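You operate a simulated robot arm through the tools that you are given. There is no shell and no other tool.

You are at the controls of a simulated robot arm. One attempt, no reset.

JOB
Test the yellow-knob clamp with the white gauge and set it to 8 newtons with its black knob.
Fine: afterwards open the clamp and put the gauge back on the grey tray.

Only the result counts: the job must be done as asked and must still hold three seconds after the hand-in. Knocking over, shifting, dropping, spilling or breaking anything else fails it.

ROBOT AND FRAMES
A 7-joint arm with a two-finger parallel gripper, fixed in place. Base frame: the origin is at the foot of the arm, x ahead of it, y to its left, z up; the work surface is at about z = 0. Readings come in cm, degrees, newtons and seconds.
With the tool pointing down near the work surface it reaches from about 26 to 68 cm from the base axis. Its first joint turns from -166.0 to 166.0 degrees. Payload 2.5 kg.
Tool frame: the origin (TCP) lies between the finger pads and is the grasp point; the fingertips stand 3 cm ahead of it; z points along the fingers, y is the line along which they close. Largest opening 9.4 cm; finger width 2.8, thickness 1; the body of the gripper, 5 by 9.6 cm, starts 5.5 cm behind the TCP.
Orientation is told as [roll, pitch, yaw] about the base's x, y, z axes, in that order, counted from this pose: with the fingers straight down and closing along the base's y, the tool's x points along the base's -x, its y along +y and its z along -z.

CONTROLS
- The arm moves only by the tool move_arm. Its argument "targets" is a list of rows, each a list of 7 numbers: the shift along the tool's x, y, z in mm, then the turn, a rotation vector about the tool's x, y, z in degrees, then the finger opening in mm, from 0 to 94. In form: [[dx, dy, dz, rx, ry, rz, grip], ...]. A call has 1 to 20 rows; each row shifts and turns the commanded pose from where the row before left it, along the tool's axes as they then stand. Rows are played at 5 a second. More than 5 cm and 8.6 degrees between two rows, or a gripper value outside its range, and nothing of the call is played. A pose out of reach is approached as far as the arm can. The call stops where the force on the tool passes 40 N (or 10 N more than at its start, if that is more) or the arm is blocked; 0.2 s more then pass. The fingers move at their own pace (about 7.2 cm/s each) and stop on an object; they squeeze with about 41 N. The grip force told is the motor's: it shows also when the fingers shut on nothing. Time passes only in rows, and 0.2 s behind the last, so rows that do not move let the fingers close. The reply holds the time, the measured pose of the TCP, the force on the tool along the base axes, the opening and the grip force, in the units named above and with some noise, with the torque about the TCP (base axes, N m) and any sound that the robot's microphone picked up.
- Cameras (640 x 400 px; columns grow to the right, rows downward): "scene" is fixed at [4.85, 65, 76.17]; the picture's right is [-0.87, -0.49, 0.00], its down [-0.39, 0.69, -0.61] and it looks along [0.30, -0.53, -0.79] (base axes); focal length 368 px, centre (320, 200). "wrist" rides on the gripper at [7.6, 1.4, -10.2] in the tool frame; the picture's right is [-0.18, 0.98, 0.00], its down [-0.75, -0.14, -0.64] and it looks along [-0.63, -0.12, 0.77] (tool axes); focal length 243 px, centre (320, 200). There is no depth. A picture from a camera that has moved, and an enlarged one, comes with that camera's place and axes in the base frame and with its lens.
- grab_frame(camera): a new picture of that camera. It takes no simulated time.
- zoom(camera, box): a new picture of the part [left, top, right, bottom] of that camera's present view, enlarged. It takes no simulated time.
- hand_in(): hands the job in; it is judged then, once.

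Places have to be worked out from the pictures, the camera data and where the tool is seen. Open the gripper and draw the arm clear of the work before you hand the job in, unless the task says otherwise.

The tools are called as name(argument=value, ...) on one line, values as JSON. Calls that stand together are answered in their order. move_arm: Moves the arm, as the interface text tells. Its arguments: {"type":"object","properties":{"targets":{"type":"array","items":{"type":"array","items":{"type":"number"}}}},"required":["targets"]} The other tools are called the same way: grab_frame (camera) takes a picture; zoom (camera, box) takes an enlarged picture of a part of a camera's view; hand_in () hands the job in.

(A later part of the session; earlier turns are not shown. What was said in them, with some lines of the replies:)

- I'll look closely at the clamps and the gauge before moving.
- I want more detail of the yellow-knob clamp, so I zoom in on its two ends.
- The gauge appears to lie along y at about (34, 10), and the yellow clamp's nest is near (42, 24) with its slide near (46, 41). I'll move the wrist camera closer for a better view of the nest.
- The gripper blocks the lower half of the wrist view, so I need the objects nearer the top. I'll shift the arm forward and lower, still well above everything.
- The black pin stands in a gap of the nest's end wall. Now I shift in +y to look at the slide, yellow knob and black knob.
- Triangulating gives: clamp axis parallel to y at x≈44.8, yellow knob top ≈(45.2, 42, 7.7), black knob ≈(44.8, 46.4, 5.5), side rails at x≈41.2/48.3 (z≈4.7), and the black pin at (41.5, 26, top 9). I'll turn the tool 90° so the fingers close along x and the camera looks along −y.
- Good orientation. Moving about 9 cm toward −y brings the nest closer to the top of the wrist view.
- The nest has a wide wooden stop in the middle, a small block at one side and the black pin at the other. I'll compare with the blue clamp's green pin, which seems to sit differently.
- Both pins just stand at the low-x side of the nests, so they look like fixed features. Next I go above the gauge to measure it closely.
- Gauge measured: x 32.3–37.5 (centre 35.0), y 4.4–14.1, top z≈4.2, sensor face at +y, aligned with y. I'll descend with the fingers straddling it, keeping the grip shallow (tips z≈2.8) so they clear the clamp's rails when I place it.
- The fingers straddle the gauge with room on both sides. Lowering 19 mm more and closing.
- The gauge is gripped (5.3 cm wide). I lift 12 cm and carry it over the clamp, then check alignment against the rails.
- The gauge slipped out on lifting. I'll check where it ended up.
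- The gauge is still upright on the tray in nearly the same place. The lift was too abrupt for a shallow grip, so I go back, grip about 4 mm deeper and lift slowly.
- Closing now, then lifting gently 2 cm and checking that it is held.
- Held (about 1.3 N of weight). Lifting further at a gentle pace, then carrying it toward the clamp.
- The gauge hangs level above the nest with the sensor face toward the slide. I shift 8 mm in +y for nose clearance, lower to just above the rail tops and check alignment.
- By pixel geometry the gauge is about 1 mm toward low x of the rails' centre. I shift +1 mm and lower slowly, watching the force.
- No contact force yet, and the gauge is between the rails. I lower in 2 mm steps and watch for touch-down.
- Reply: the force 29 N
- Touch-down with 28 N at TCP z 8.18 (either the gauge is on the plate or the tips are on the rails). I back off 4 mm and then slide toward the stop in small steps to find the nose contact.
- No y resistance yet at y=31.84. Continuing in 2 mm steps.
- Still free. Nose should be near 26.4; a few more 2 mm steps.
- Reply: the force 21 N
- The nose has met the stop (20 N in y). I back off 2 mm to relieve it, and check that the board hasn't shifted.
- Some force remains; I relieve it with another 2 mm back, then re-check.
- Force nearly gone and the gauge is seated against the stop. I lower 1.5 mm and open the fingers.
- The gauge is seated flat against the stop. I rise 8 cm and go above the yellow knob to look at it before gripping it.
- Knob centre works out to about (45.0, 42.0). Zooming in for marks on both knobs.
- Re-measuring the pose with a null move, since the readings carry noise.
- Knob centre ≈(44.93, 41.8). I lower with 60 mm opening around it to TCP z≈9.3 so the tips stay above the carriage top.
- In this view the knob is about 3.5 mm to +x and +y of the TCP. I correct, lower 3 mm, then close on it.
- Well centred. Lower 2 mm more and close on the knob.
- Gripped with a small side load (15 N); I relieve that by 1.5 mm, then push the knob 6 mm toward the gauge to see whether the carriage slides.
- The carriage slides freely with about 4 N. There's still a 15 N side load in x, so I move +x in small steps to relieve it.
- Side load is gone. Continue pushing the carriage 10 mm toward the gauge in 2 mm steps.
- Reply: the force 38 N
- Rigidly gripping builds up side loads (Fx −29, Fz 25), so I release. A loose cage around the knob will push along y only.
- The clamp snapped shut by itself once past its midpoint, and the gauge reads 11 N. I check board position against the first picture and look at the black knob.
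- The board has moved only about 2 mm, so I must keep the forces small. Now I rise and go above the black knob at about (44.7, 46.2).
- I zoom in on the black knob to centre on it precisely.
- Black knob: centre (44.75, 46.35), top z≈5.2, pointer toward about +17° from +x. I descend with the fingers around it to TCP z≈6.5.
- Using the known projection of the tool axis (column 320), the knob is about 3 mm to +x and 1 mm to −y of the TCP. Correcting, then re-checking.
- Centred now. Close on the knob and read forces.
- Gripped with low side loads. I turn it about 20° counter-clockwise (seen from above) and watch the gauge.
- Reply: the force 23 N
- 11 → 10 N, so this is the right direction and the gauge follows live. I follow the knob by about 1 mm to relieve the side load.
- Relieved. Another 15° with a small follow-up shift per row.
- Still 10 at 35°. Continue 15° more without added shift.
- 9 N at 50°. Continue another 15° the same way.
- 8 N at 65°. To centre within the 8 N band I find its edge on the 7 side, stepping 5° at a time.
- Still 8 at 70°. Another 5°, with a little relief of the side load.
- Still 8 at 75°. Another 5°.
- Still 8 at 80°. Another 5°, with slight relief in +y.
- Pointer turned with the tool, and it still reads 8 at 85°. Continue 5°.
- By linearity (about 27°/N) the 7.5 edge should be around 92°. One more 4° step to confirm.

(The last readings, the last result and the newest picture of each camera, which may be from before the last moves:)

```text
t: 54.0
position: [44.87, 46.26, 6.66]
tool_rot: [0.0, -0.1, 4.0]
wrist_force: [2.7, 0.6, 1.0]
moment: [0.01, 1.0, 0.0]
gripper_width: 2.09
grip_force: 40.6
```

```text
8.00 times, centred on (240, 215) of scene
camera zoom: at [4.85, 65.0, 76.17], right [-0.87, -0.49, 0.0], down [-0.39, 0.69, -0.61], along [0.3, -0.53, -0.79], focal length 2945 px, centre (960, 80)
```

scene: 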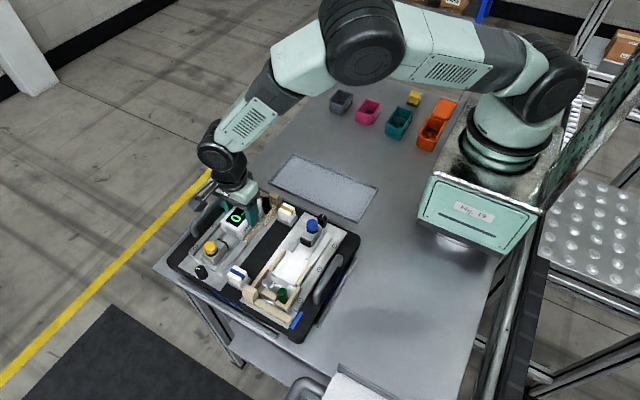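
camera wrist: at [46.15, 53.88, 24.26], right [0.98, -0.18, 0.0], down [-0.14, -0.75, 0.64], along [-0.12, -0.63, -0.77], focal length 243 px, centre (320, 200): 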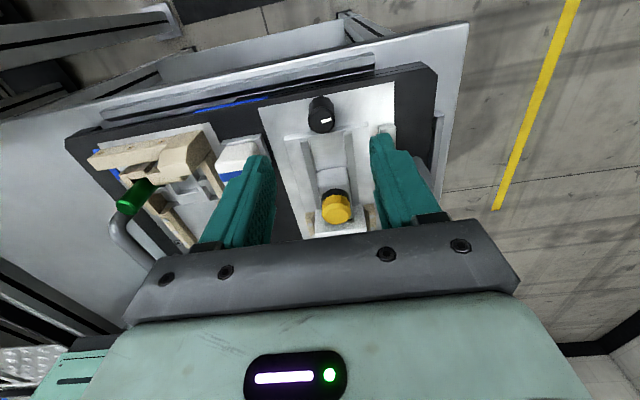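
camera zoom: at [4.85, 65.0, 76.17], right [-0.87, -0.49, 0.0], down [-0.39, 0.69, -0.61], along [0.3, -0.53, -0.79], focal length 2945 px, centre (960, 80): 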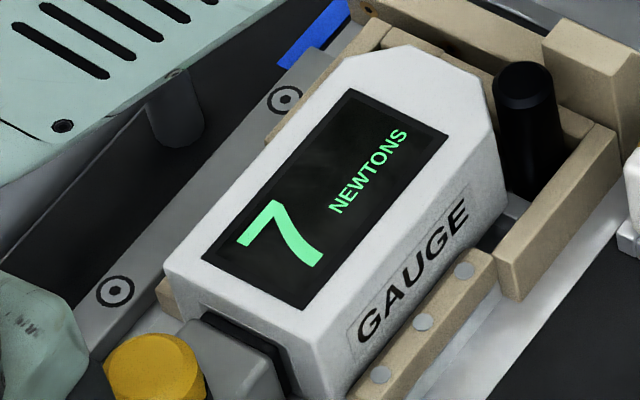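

7 N at 94°, so the 8 N band runs about 64–92° and its centre is about 78°. I turn back 15.5°.

move_arm(targets=[[0, 0, 0, 0, 0, 5, 18], [0, 0, 0, 0, 0, 5, 18], [0, 0, 0, 0, 0, 5.5, 18], [0, 0, 0, 0, 0, 0, 18], [0, 0, 0, 0, 0, 0, 18]])

zoom(camera="scene", box=[210, 190, 270, 240])

zoom(camera="wrist", box=[240, 60, 400, 220])

```text
t: 55.2
position: [44.86, 46.32, 6.74]
tool_rot: [0.0, 0.0, -11.5]
wrist_force: [-2.0, 3.0, 0.3]
moment: [-0.17, -0.88, 0.03]
gripper_width: 2.08
grip_force: 40.7
```

```text
8.00 times, centred on (240, 215) of scene
camera zoom: at [4.85, 65.0, 76.17], right [-0.87, -0.49, 0.0], down [-0.39, 0.69, -0.61], along [0.3, -0.53, -0.79], focal length 2945 px, centre (960, 80)
```

zoom: 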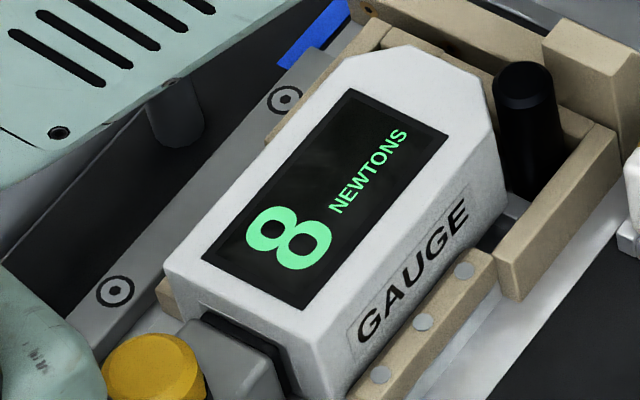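

```text
2.50 times, centred on (320, 140) of wrist
camera zoom: at [37.7, 49.4, 16.91], right [0.38, 0.93, 0.0], down [0.71, -0.29, 0.64], along [0.59, -0.24, -0.77], focal length 606 px, centre (320, 350)
```

zoom: 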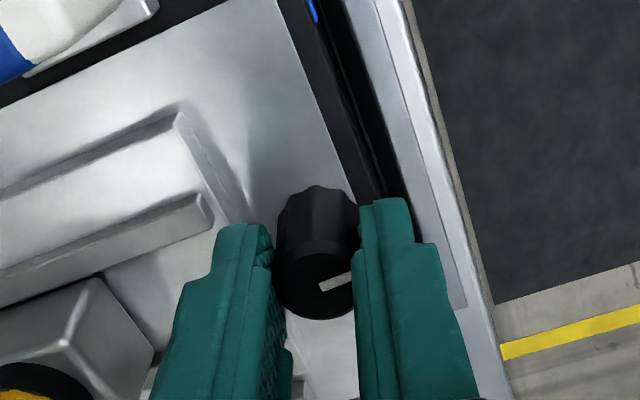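

It reads 8 N near the band centre. I open gently to 34 mm and lift straight up.

move_arm(targets=[[0, 0, 0, 0, 0, 0, 34], [0, 0, 0, 0, 0, 0, 34], [0, 0, -20, 0, 0, 0, 34], [0, 0, -40, 0, 0, 0, 34], [0, 0, -20, 0, 0, 0, 34], [0, 0, 0, 0, 0, 0, 34]])

zoom(camera="scene", box=[170, 190, 290, 290])

grab_frame(camera="wrist")

```text
t: 56.6
position: [44.71, 46.16, 14.65]
tool_rot: [0.0, 0.1, -11.5]
wrist_force: [0.6, -0.1, 0.9]
moment: [-0.04, -0.01, -0.01]
gripper_width: 3.38
grip_force: 0.0
```

```text
4.00 times, centred on (230, 240) of scene
camera zoom: at [4.85, 65.0, 76.17], right [-0.87, -0.49, 0.0], down [-0.39, 0.69, -0.61], along [0.3, -0.53, -0.79], focal length 1472 px, centre (680, 40)
```

zoom: 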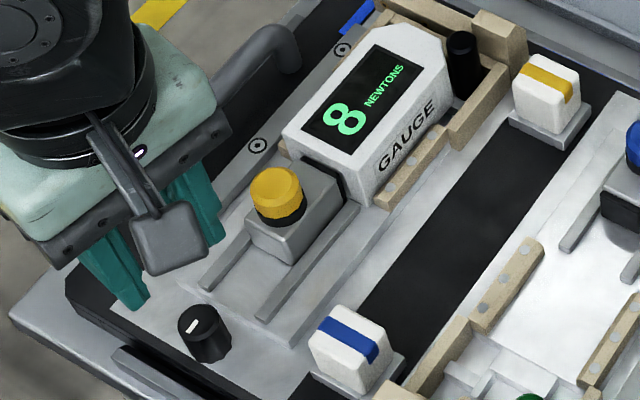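

```text
taken
camera wrist: at [37.54, 49.33, 24.85], right [0.38, 0.93, 0.0], down [0.71, -0.29, 0.64], along [0.59, -0.24, -0.77], focal length 243 px, centre (320, 200)
```

wrist: 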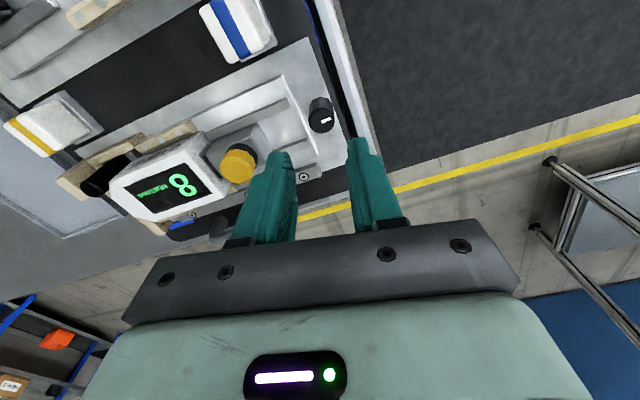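

Still 8 N after release. To open, I'll cage the yellow knob (now at about y 38.6) loosely between fingers along y and pull it back. First I turn to yaw 0 and go above it.

move_arm(targets=[[0, 0, 0, 0, 0, -5.7, 40], [0, 0, 0, 0, 0, -5.8, 40], [-1, -36, 0, 0, 0, 0, 40], [-2, -36, 0, 0, 0, 0, 40], [0, 0, 0, 0, 0, 0, 40], [0, 0, 0, 0, 0, 0, 40]])

grab_frame(camera="wrist")

zoom(camera="wrist", box=[240, 60, 400, 220])

```text
t: 58.0
position: [45.22, 38.91, 14.64]
tool_rot: [0.0, 0.0, 0.0]
wrist_force: [-0.9, -0.2, 0.1]
moment: [0.0, 0.01, 0.02]
gripper_width: 3.99
grip_force: 0.1
```

```text
taken
camera wrist: at [37.56, 40.47, 24.84], right [0.18, 0.98, 0.0], down [0.75, -0.14, 0.64], along [0.63, -0.12, -0.77], focal length 243 px, centre (320, 200)
```

wrist: 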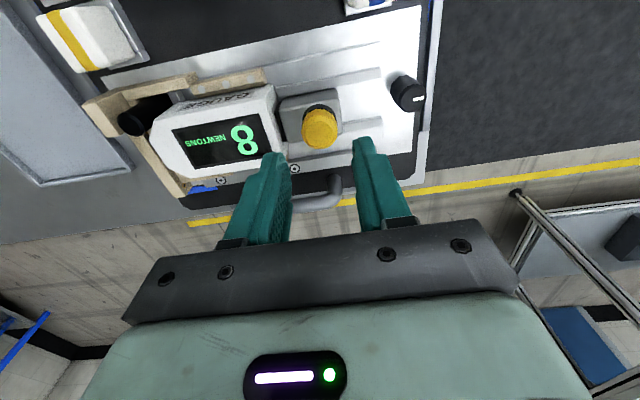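

```text
2.50 times, centred on (320, 140) of wrist
camera zoom: at [37.56, 40.47, 24.84], right [0.18, 0.98, 0.0], down [0.75, -0.14, 0.64], along [0.63, -0.12, -0.77], focal length 606 px, centre (320, 350)
```

zoom: 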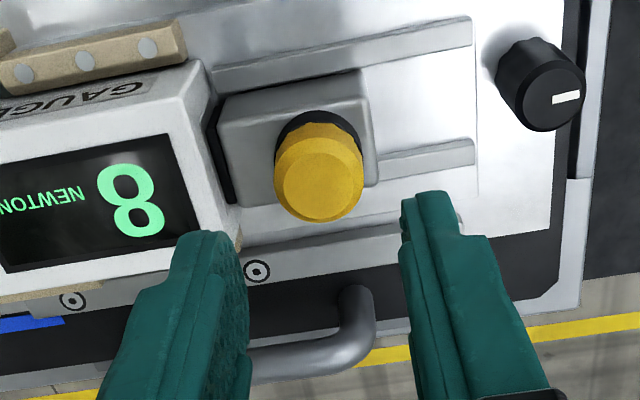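

The knob is at about y 38.95 and the gauge's rear edge at about 36.2, leaving a 1.3 cm gap for the 1 cm front finger. I shift +4 mm and lower to just above the tops to check.

move_arm(targets=[[-1, 4, 15, 0, 0, 0, 40], [0, 0, 16, 0, 0, 0, 40], [0, 0, 0, 0, 0, 0, 40], [0, 0, 0, 0, 0, 0, 40]])

zoom(camera="wrist", box=[240, 60, 400, 220])

zoom(camera="scene", box=[190, 200, 270, 270])

```text
t: 59.0
position: [45.3, 39.53, 11.63]
tool_rot: [0.0, 0.1, 0.0]
wrist_force: [-0.3, -0.7, -0.4]
moment: [-0.01, -0.01, -0.02]
gripper_width: 4.0
grip_force: 0.0
```

```text
2.50 times, centred on (320, 140) of wrist
camera zoom: at [37.68, 41.08, 21.8], right [0.18, 0.98, 0.0], down [0.75, -0.14, 0.64], along [0.63, -0.12, -0.77], focal length 606 px, centre (320, 350)
```

zoom: 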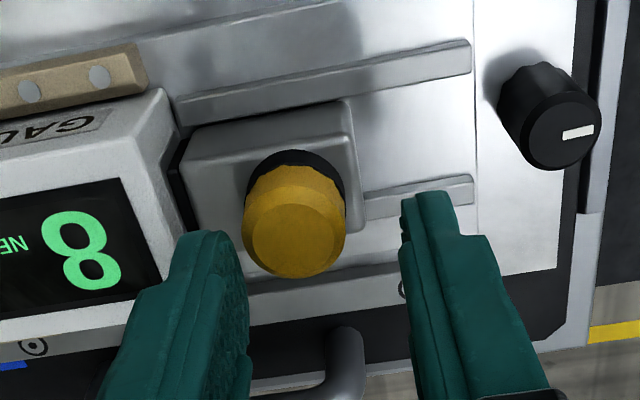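

```text
5.71 times, centred on (230, 235) of scene
camera zoom: at [4.85, 65.0, 76.17], right [-0.87, -0.49, 0.0], down [-0.39, 0.69, -0.61], along [0.3, -0.53, -0.79], focal length 2104 px, centre (834, 0)
```

zoom: 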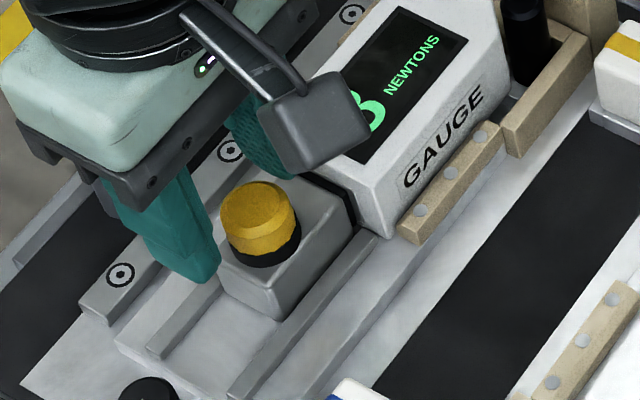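

Re-derived: gauge's rear face is at y≈35.2 and the knob front at ≈37.55, so there's ample room. I shift −3 mm and lower 22 mm to cage the knob.

move_arm(targets=[[0, -3.5, 0, 0, 0, 0, 40], [0, 0, 8, 0, 0, 0, 40], [0, 0, 8, 0, 0, 0, 40], [0, 0, 6, 0, 0, 0, 40], [0, 0, 0, 0, 0, 0, 40]])

zoom(camera="wrist", box=[240, 60, 400, 220])

zoom(camera="scene", box=[190, 200, 270, 270])

```text
t: 60.2
position: [45.29, 39.13, 9.44]
tool_rot: [-0.1, 0.1, -0.1]
wrist_force: [-1.3, -0.3, 0.6]
moment: [0.02, 0.03, 0.03]
gripper_width: 4.0
grip_force: 0.2
```

```text
2.50 times, centred on (320, 140) of wrist
camera zoom: at [37.63, 40.73, 19.66], right [0.18, 0.98, 0.0], down [0.75, -0.14, 0.64], along [0.63, -0.12, -0.77], focal length 606 px, centre (320, 350)
```

zoom: 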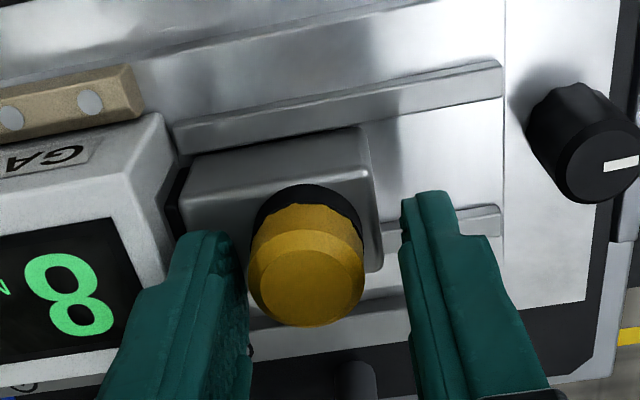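

```text
5.71 times, centred on (230, 235) of scene
camera zoom: at [4.85, 65.0, 76.17], right [-0.87, -0.49, 0.0], down [-0.39, 0.69, -0.61], along [0.3, -0.53, -0.79], focal length 2104 px, centre (834, 0)
```

zoom: 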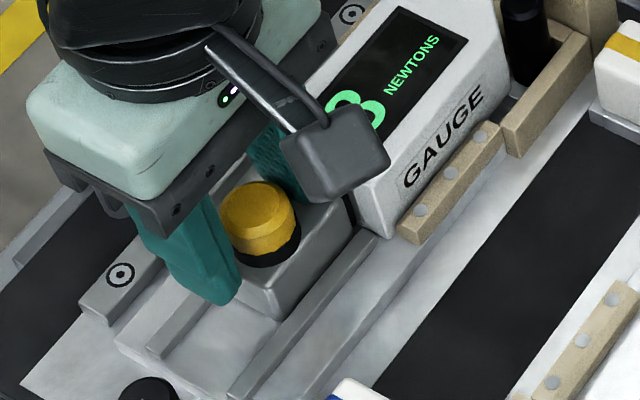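

Caged, no contact forces. Now pull +y in 2 mm steps.

move_arm(targets=[[0, 2, 0, 0, 0, 0, 40], [0, 2, 0, 0, 0, 0, 40], [0, 2, 0, 0, 0, 0, 40], [0, 2, 0, 0, 0, 0, 40], [0, 2, 0, 0, 0, 0, 40], [0, 0, 0, 0, 0, 0, 40]])

zoom(camera="scene", box=[170, 190, 290, 290])

```text
t: 61.6
position: [45.43, 39.99, 9.45]
tool_rot: [0.0, -0.1, 0.0]
wrist_force: [-0.7, -8.3, 0.5]
moment: [-0.12, 0.13, 0.07]
gripper_width: 4.48
grip_force: 3.7
```

```text
4.00 times, centred on (230, 240) of scene
camera zoom: at [4.85, 65.0, 76.17], right [-0.87, -0.49, 0.0], down [-0.39, 0.69, -0.61], along [0.3, -0.53, -0.79], focal length 1472 px, centre (680, 40)
```

zoom: 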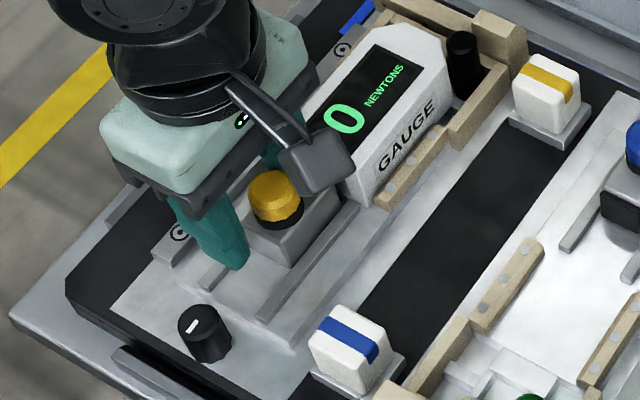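

Pulling with 8 N; the gauge dropped to 0, so the pad has left it. Continue pulling.

move_arm(targets=[[0, 2, 0, 0, 0, 0, 40], [0, 2, 0, 0, 0, 0, 40], [0, 2, 0, 0, 0, 0, 40], [0, 2, 0, 0, 0, 0, 40], [0, 2, 0, 0, 0, 0, 40], [0, 2, 0, 0, 0, 0, 40], [0, 2, 0, 0, 0, 0, 40], [0, 2, 0, 0, 0, 0, 40], [0, 0, 0, 0, 0, 0, 40]])

zoom(camera="scene", box=[170, 190, 290, 290])

```text
t: 63.6
position: [45.21, 41.73, 9.44]
tool_rot: [0.1, 0.0, 0.0]
wrist_force: [-0.1, 0.2, -0.1]
moment: [-0.02, -0.01, 0.0]
gripper_width: 4.01
grip_force: 0.1
```

```text
4.00 times, centred on (230, 240) of scene
camera zoom: at [4.85, 65.0, 76.17], right [-0.87, -0.49, 0.0], down [-0.39, 0.69, -0.61], along [0.3, -0.53, -0.79], focal length 1472 px, centre (680, 40)
```

zoom: 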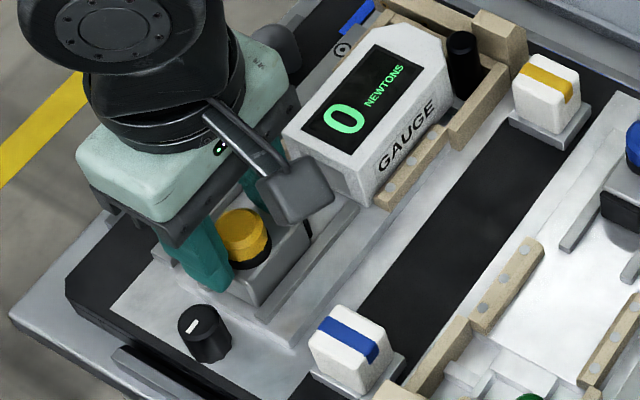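

The carriage snapped open (zero force, knob back near y≈41.7). I raise the gripper straight up.

move_arm(targets=[[0, 0, -10, 0, 0, 0, 42], [0, 0, -30, 0, 0, 0, 50], [0, 0, -40, 0, 0, 0, 60], [0, 0, 0, 0, 0, 0, 60]])

zoom(camera="scene", box=[170, 190, 290, 290])

grab_frame(camera="wrist")

```text
t: 64.6
position: [44.99, 42.13, 17.71]
tool_rot: [0.0, 0.0, 0.0]
wrist_force: [0.3, 0.0, -0.4]
moment: [-0.05, 0.02, -0.03]
gripper_width: 6.02
grip_force: 0.0
```

```text
4.00 times, centred on (230, 240) of scene
camera zoom: at [4.85, 65.0, 76.17], right [-0.87, -0.49, 0.0], down [-0.39, 0.69, -0.61], along [0.3, -0.53, -0.79], focal length 1472 px, centre (680, 40)
```

zoom: 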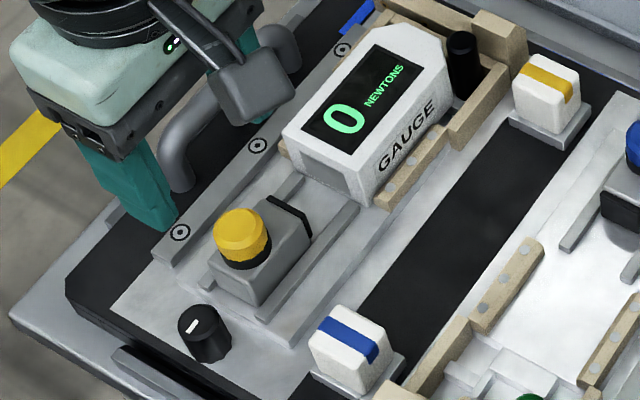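

```text
taken
camera wrist: at [37.39, 43.59, 27.99], right [0.18, 0.98, 0.0], down [0.75, -0.14, 0.64], along [0.63, -0.12, -0.77], focal length 243 px, centre (320, 200)
```

wrist: 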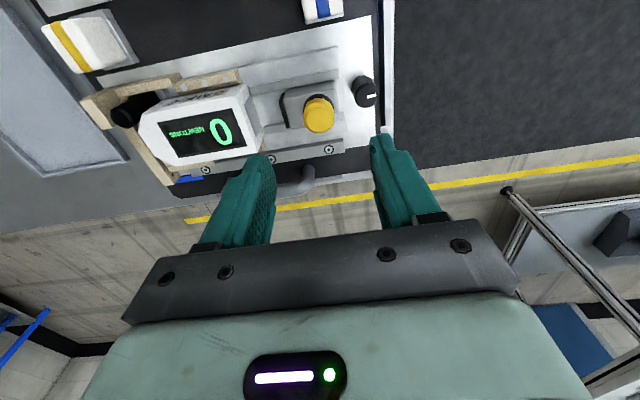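

The clamp is open as in the beginning and the dial points as I left it. Now I rotate back to yaw −90 and go above the gauge's grip place at about (45.0, 30.7).

move_arm(targets=[[0, 0, 0, 0, 0, 8.2, 70], [0, 0, 0, 0, 0, 8.2, 70], [0, 0, 0, 0, 0, 8.2, 70], [0, 0, 0, 0, 0, 8.2, 70], [0, 0, 0, 0, 0, 8.2, 70], [0, 0, 0, 0, 0, 8.2, 70], [0, 0, 0, 0, 0, 8.2, 70], [0, 0, 0, 0, 0, 8.2, 70], [0, 0, 0, 0, 0, 8.2, 70], [0, 0, 0, 0, 0, 8.2, 70], [0, 0, 0, 0, 0, 8.0, 70], [-38, 0, 0, 0, 0, 0, 70], [-38, 0, 0, 0, 0, 0, 70], [-38, 0, 0, 0, 0, 0, 70], [0, 0, 0, 0, 0, 0, 70], [0, 0, 0, 0, 0, 0, 70]])

zoom(camera="wrist", box=[220, 60, 420, 240])

zoom(camera="scene", box=[190, 170, 290, 250])

```text
t: 68.0
position: [45.25, 30.4, 17.4]
tool_rot: [0.1, 0.0, -90.0]
wrist_force: [-0.1, -0.4, 0.0]
moment: [0.03, 0.01, -0.01]
gripper_width: 6.99
grip_force: 0.0
```

```text
2.22 times, centred on (320, 150) of wrist
camera zoom: at [46.64, 38.21, 27.52], right [0.98, -0.18, 0.0], down [-0.14, -0.75, 0.64], along [-0.12, -0.63, -0.77], focal length 539 px, centre (320, 311)
```

zoom: 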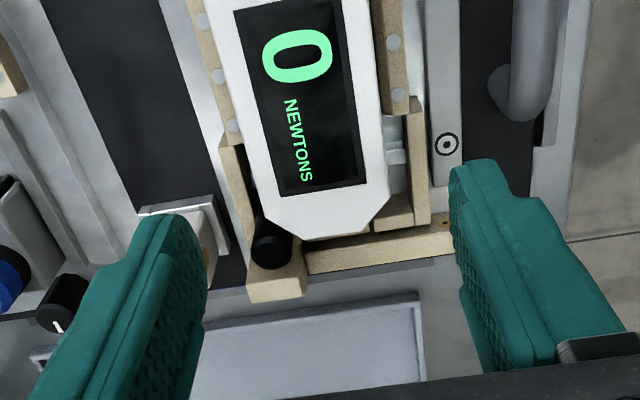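

```text
5.00 times, centred on (240, 210) of scene
camera zoom: at [4.85, 65.0, 76.17], right [-0.87, -0.49, 0.0], down [-0.39, 0.69, -0.61], along [0.3, -0.53, -0.79], focal length 1841 px, centre (720, 150)
```

zoom: 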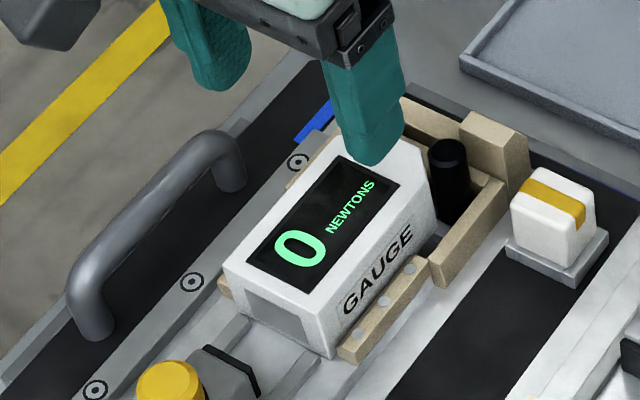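

Gauge centre is about x 44.8, so I shift −4 mm in x and +5 mm in y, lower to just above its top and re-check.

move_arm(targets=[[5, -4, 14, 0, 0, 0, 74], [0, 0, 25, 0, 0, 0, 74], [0, 0, 22, 0, 0, 0, 74], [0, 0, 0, 0, 0, 0, 74], [0, 0, 0, 0, 0, 0, 74]])

grab_frame(camera="wrist")

zoom(camera="scene", box=[190, 170, 290, 250])

```text
t: 69.2
position: [44.69, 30.95, 11.31]
tool_rot: [0.0, 0.0, -90.0]
wrist_force: [0.4, -0.2, 0.7]
moment: [0.0, 0.01, 0.04]
gripper_width: 7.4
grip_force: 0.1
```

```text
taken
camera wrist: at [46.15, 38.66, 21.54], right [0.98, -0.18, 0.0], down [-0.14, -0.75, 0.64], along [-0.12, -0.63, -0.77], focal length 243 px, centre (320, 200)
```

wrist: 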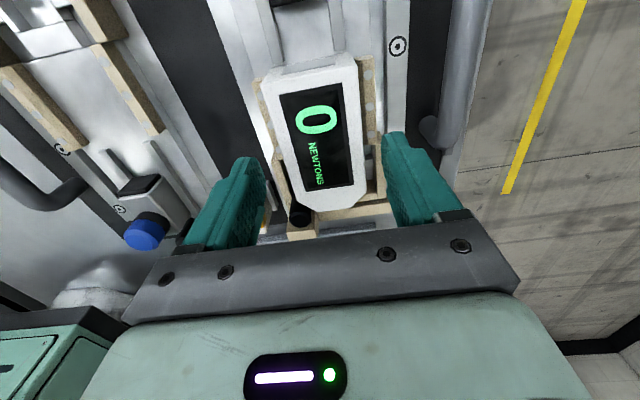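

```text
5.00 times, centred on (240, 210) of scene
camera zoom: at [4.85, 65.0, 76.17], right [-0.87, -0.49, 0.0], down [-0.39, 0.69, -0.61], along [0.3, -0.53, -0.79], focal length 1841 px, centre (720, 150)
```

zoom: 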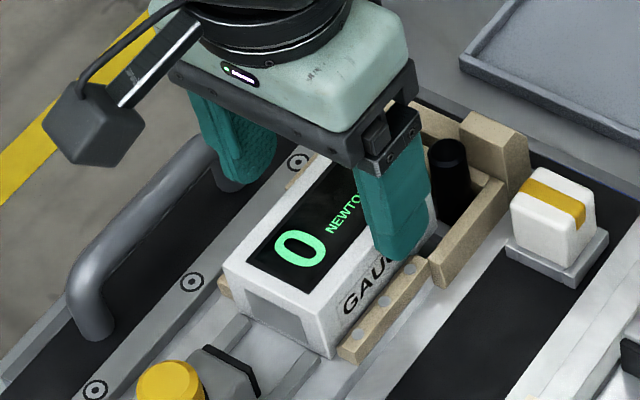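

The gauge is within 1.5 mm of centre and the grip place matches the earlier one. I shift +1.5 mm and lower to TCP z≈8.3 (tips just above the rails).

move_arm(targets=[[0, 1.5, 10, 0, 0, 0, 74], [0, 0, 10, 0, 0, 0, 74], [0, 0, 6, 0, 0, 0, 74], [0, 0, 3, 0, 0, 0, 74], [0, 0, 0, 0, 0, 0, 74], [0, 0, 0, 0, 0, 0, 74]])

zoom(camera="scene", box=[210, 190, 280, 250])

```text
t: 70.6
position: [44.94, 30.97, 8.42]
tool_rot: [0.0, -0.1, -90.0]
wrist_force: [-0.7, 0.1, 0.3]
moment: [0.02, 0.05, 0.01]
gripper_width: 7.39
grip_force: 0.1
```

```text
6.67 times, centred on (245, 220) of scene
camera zoom: at [4.85, 65.0, 76.17], right [-0.87, -0.49, 0.0], down [-0.39, 0.69, -0.61], along [0.3, -0.53, -0.79], focal length 2454 px, centre (820, 67)
```

zoom: 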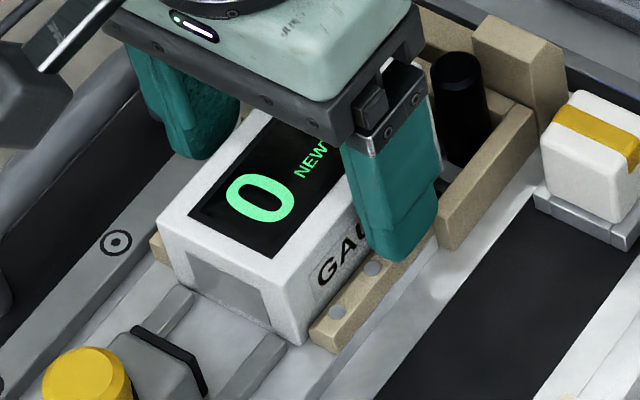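

No contact yet. I lower 1.5 mm more, close, and lift very slowly.

move_arm(targets=[[0, 0, 1.5, 0, 0, 0, 74], [0, 0, 0, 0, 0, 0, 60], [0, 0, 0, 0, 0, 0, 40], [0, 0, 0, 0, 0, 0, 30], [0, 0, 0, 0, 0, 0, 30], [0, 0, 0, 0, 0, 0, 30]])

```text
t: 72.0
position: [45.12, 30.89, 8.22]
tool_rot: [0.0, 0.0, -90.0]
wrist_force: [0.2, 0.1, -0.1]
moment: [0.09, -0.04, 0.03]
gripper_width: 5.34
grip_force: 41.3
```

Gripped at 5.34 cm with no side load. Slow lift with a check.

move_arm(targets=[[0, 0, -1, 0, 0, 0, 30], [0, 0, -2, 0, 0, 0, 30], [0, 0, -3, 0, 0, 0, 30], [0, 0, -4, 0, 0, 0, 30], [0, 0, -5, 0, 0, 0, 30], [0, 0, -5, 0, 0, 0, 30], [0, 0, -5, 0, 0, 0, 30], [0, 0, -5, 0, 0, 0, 30], [0, 0, 0, 0, 0, 0, 30]])

zoom(camera="scene", box=[190, 170, 290, 250])

```text
t: 74.0
position: [45.1, 30.77, 11.14]
tool_rot: [0.1, 0.0, -90.1]
wrist_force: [-1.1, -0.3, -1.7]
moment: [0.01, -0.01, -0.03]
gripper_width: 5.31
grip_force: 41.2
```

```text
5.00 times, centred on (240, 210) of scene
camera zoom: at [4.85, 65.0, 76.17], right [-0.87, -0.49, 0.0], down [-0.39, 0.69, -0.61], along [0.3, -0.53, -0.79], focal length 1841 px, centre (720, 150)
```

zoom: 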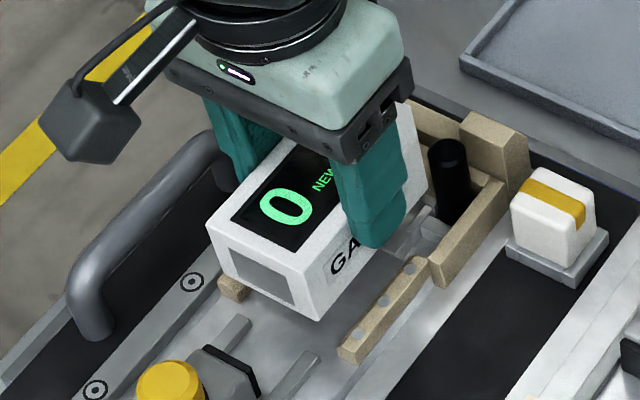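

Held securely. I lift further and carry it back over the tray to its original spot.

move_arm(targets=[[0, 0, -5, 0, 0, 0, 30], [0, 0, -10, 0, 0, 0, 30], [0, 0, -14, 0, 0, 0, 30], [0, 0, -14, 0, 0, 0, 30], [0, 0, -14, 0, 0, 0, 30], [0, 0, -8, 0, 0, 0, 30], [-6, -3, 0, 0, 0, 0, 30], [-14, -6, 0, 0, 0, 0, 30], [-20, -9, 0, 0, 0, 0, 30], [-22, -10, 0, 0, 0, 0, 30], [-22, -11, 0, 0, 0, 0, 30], [-22, -11, 0, 0, 0, 0, 30], [-22, -11, 0, 0, 0, 0, 30], [-22, -11, 0, 0, 0, 0, 30], [-22, -11, 0, 0, 0, 0, 30], [-20, -9, 0, 0, 0, 0, 30], [-14, -5, 0, 0, 0, 0, 30], [-7, -3, 0, 0, 0, 0, 30], [0, 0, 0, 0, 0, 0, 30]])

zoom(camera="scene", box=[260, 120, 390, 210])

grab_frame(camera="wrist")

```text
t: 78.0
position: [34.89, 9.58, 18.01]
tool_rot: [0.0, 0.0, -90.0]
wrist_force: [-0.6, 0.4, -2.2]
moment: [-0.01, 0.02, -0.01]
gripper_width: 5.32
grip_force: 40.6
```

```text
4.44 times, centred on (325, 165) of scene
camera zoom: at [4.85, 65.0, 76.17], right [-0.87, -0.49, 0.0], down [-0.39, 0.69, -0.61], along [0.3, -0.53, -0.79], focal length 1636 px, centre (298, 356)
```

zoom: 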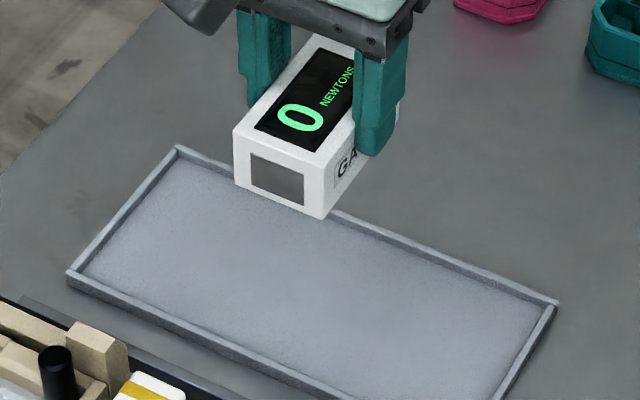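

```text
taken
camera wrist: at [36.3, 17.35, 28.07], right [0.98, -0.18, 0.0], down [-0.14, -0.75, 0.64], along [-0.12, -0.63, -0.77], focal length 243 px, centre (320, 200)
```

wrist: 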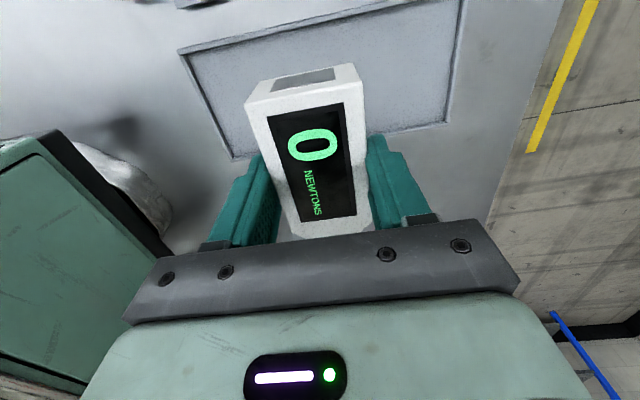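

Tray interior spans y≈3.8–15.9, so I shift +4 mm in y to centre the gauge and lower to a couple of centimetres above the tray floor.

move_arm(targets=[[4, 1, 6, 0, 0, 0, 30], [0, 0, 14, 0, 0, 0, 30], [0, 0, 18, 0, 0, 0, 30], [0, 0, 18, 0, 0, 0, 30], [0, 0, 18, 0, 0, 0, 30], [0, 0, 16, 0, 0, 0, 30], [0, 0, 12, 0, 0, 0, 30], [0, 0, 6, 0, 0, 0, 30], [0, 0, 0, 0, 0, 0, 30], [0, 0, 0, 0, 0, 0, 30]])

zoom(camera="scene", box=[270, 130, 390, 210])

```text
t: 80.2
position: [35.26, 10.18, 7.05]
tool_rot: [0.0, 0.0, -89.9]
wrist_force: [-0.7, 0.1, -1.2]
moment: [-0.03, 0.02, 0.02]
gripper_width: 5.35
grip_force: 41.1
```

```text
5.00 times, centred on (330, 170) of scene
camera zoom: at [4.85, 65.0, 76.17], right [-0.87, -0.49, 0.0], down [-0.39, 0.69, -0.61], along [0.3, -0.53, -0.79], focal length 1841 px, centre (270, 350)
```

zoom: 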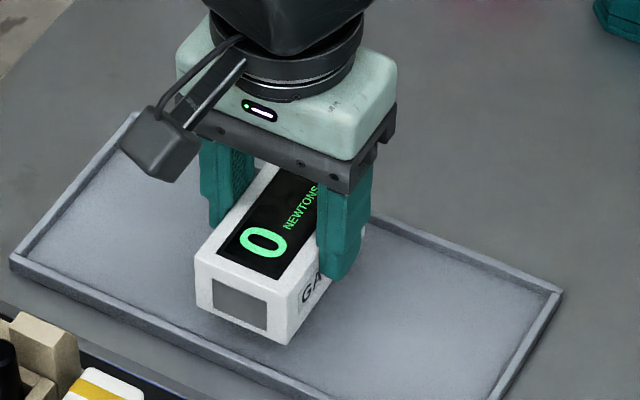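

Just above the tray floor. Lowering in small steps to feel touch-down.

move_arm(targets=[[0, 0, 3, 0, 0, 0, 30], [0, 0, 3, 0, 0, 0, 30], [0, 0, 3, 0, 0, 0, 30], [0, 0, 0, 0, 0, 0, 30]])

```text
t: 81.2
position: [35.2, 10.0, 6.13]
tool_rot: [-0.1, 0.0, -90.0]
wrist_force: [0.8, -0.4, -1.9]
moment: [-0.01, 0.0, -0.02]
gripper_width: 5.33
grip_force: 40.8
```

move_arm(targets=[[0, 0, 2, 0, 0, 0, 30], [0, 0, 2, 0, 0, 0, 30], [0, 0, 0, 0, 0, 0, 30]])

zoom(camera="scene", box=[270, 130, 390, 210])

```text
t: 82.0
position: [35.16, 9.96, 5.59]
tool_rot: [0.0, 0.0, -90.0]
wrist_force: [0.4, 0.2, -2.0]
moment: [-0.02, -0.04, -0.01]
gripper_width: 5.32
grip_force: 40.8
```

```text
5.00 times, centred on (330, 170) of scene
camera zoom: at [4.85, 65.0, 76.17], right [-0.87, -0.49, 0.0], down [-0.39, 0.69, -0.61], along [0.3, -0.53, -0.79], focal length 1841 px, centre (270, 350)
```

zoom: 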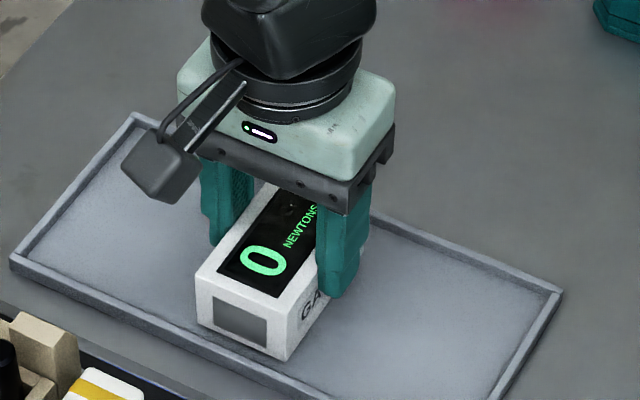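

Still hanging freely; two more 1.5 mm steps.

move_arm(targets=[[0, 0, 1.5, 0, 0, 0, 30], [0, 0, 1.5, 0, 0, 0, 30], [0, 0, 0, 0, 0, 0, 30]])

```text
t: 82.8
position: [35.19, 9.98, 5.25]
tool_rot: [0.1, 0.0, -89.9]
wrist_force: [-0.8, -0.2, -1.3]
moment: [0.0, 0.0, -0.02]
gripper_width: 5.31
grip_force: 41.0
```

move_arm(targets=[[0, 0, 1.5, 0, 0, 0, 30], [0, 0, 1.5, 0, 0, 0, 30], [0, 0, 0, 0, 0, 0, 30]])

```text
t: 83.6
position: [35.15, 9.91, 5.22]
tool_rot: [0.0, -0.1, -90.0]
wrist_force: [-1.6, -0.5, 20.8]
moment: [-0.25, 0.3, 0.01]
gripper_width: 5.33
grip_force: 41.1
```

Touch-down (21 N). I relieve 2 mm, open, and retreat upward.

move_arm(targets=[[0, 0, -2, 0, 0, 0, 30], [0, 0, 0, 0, 0, 0, 54], [0, 0, 0, 0, 0, 0, 62], [0, 0, 0, 0, 0, 0, 74], [0, 0, 0, 0, 0, 0, 74], [0, 0, -10, 0, 0, 0, 74], [0, 0, -30, 0, 0, 0, 74], [0, 0, -40, 0, 0, 0, 74], [0, 0, -40, 0, 0, 0, 74], [0, 0, -40, 0, 0, 0, 74], [0, 0, 0, 0, 0, 0, 74]])

grab_frame(camera="scene")

zoom(camera="scene", box=[270, 130, 390, 210])

zoom(camera="scene", box=[160, 170, 370, 340])

```text
t: 86.0
position: [35.18, 10.04, 21.37]
tool_rot: [-0.1, 0.0, -90.0]
wrist_force: [-0.4, 0.0, -0.4]
moment: [-0.02, 0.04, -0.03]
gripper_width: 7.4
grip_force: 0.2
```

```text
taken
```

scene: 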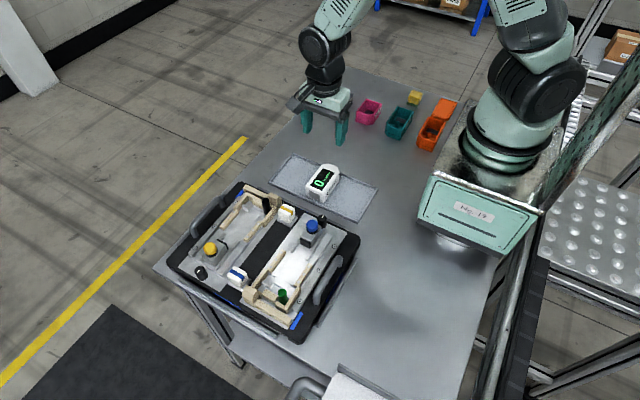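

```text
5.00 times, centred on (330, 170) of scene
camera zoom: at [4.85, 65.0, 76.17], right [-0.87, -0.49, 0.0], down [-0.39, 0.69, -0.61], along [0.3, -0.53, -0.79], focal length 1841 px, centre (270, 350)
```

zoom: 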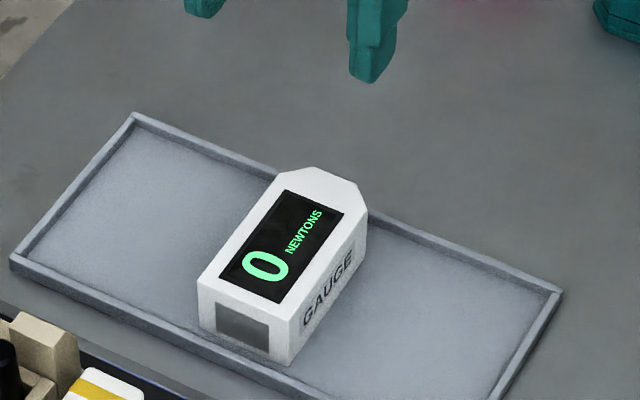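

```text
2.35 times, centred on (265, 255) of scene
camera zoom: at [4.85, 65.0, 76.17], right [-0.87, -0.49, 0.0], down [-0.39, 0.69, -0.61], along [0.3, -0.53, -0.79], focal length 866 px, centre (449, 71)
```

zoom: 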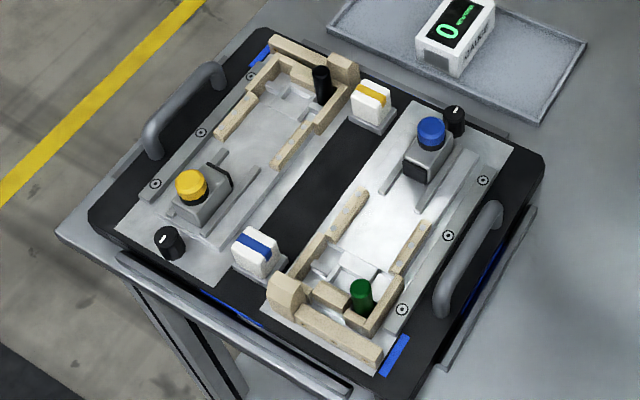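

The gauge rests upright on the tray, the clamp is open, the dial holds its setting, and the board sits as it did in the first picture. I draw the arm a bit further up before handing in.

move_arm(targets=[[0, 0, -30, 0, 0, 0, 80], [0, 0, -40, 0, 0, 0, 80], [0, 0, -30, 0, 0, 0, 80], [0, 0, 0, 0, 0, 0, 80], [0, 0, 0, 0, 0, 0, 80], [0, 0, 0, 0, 0, 0, 80]])

zoom(camera="scene", box=[160, 140, 400, 340])

```text
t: 87.4
position: [34.74, 10.1, 31.1]
tool_rot: [-0.1, -0.1, -90.0]
wrist_force: [-0.6, -0.4, 0.1]
moment: [-0.01, 0.02, -0.01]
gripper_width: 8.0
grip_force: 0.1
```

```text
2.00 times, centred on (280, 240) of scene
camera zoom: at [4.85, 65.0, 76.17], right [-0.87, -0.49, 0.0], down [-0.39, 0.69, -0.61], along [0.3, -0.53, -0.79], focal length 736 px, centre (400, 120)
```

zoom: 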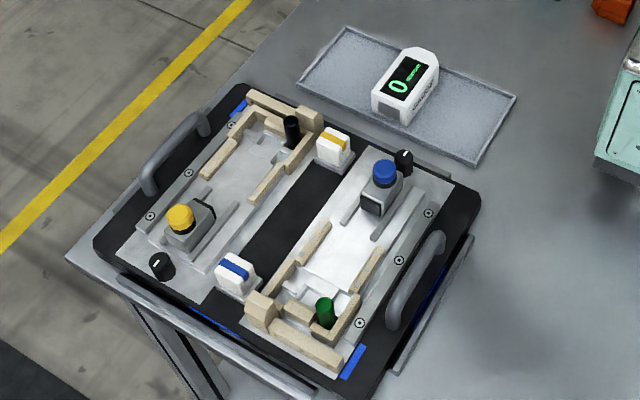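

Everything is in place: the clamp is set to 8 N and open, the gauge is on the tray, and the arm is clear. Handing in.

hand_in()

```text
The job is handed in.
```

I tested the yellow-knob clamp with the gauge. It read 11 N, and I turned its black knob until the gauge showed 8 N. I then opened the clamp, put the gauge back on the grey tray, moved the arm clear and handed the job in. I don't have the verdict.

- **Setting:** the reading changed with the knob while the clamp was closed. I turned past the point where it dropped to 7 N, then back to about the middle of the range that shows 8 N. It still read 8 N after I let go of the knob. I did not close the clamp again after opening it to test it a second time.
- **Gauge slip:** on the first lift the gauge slipped out of a grip that was too shallow. It stayed upright on the tray, and I picked it up again more slowly.
- **Board movement:** the board with the two clamps moved about 2 mm while I was pushing on it. In the last pictures it looks back where it started. Nothing else appears to have moved.
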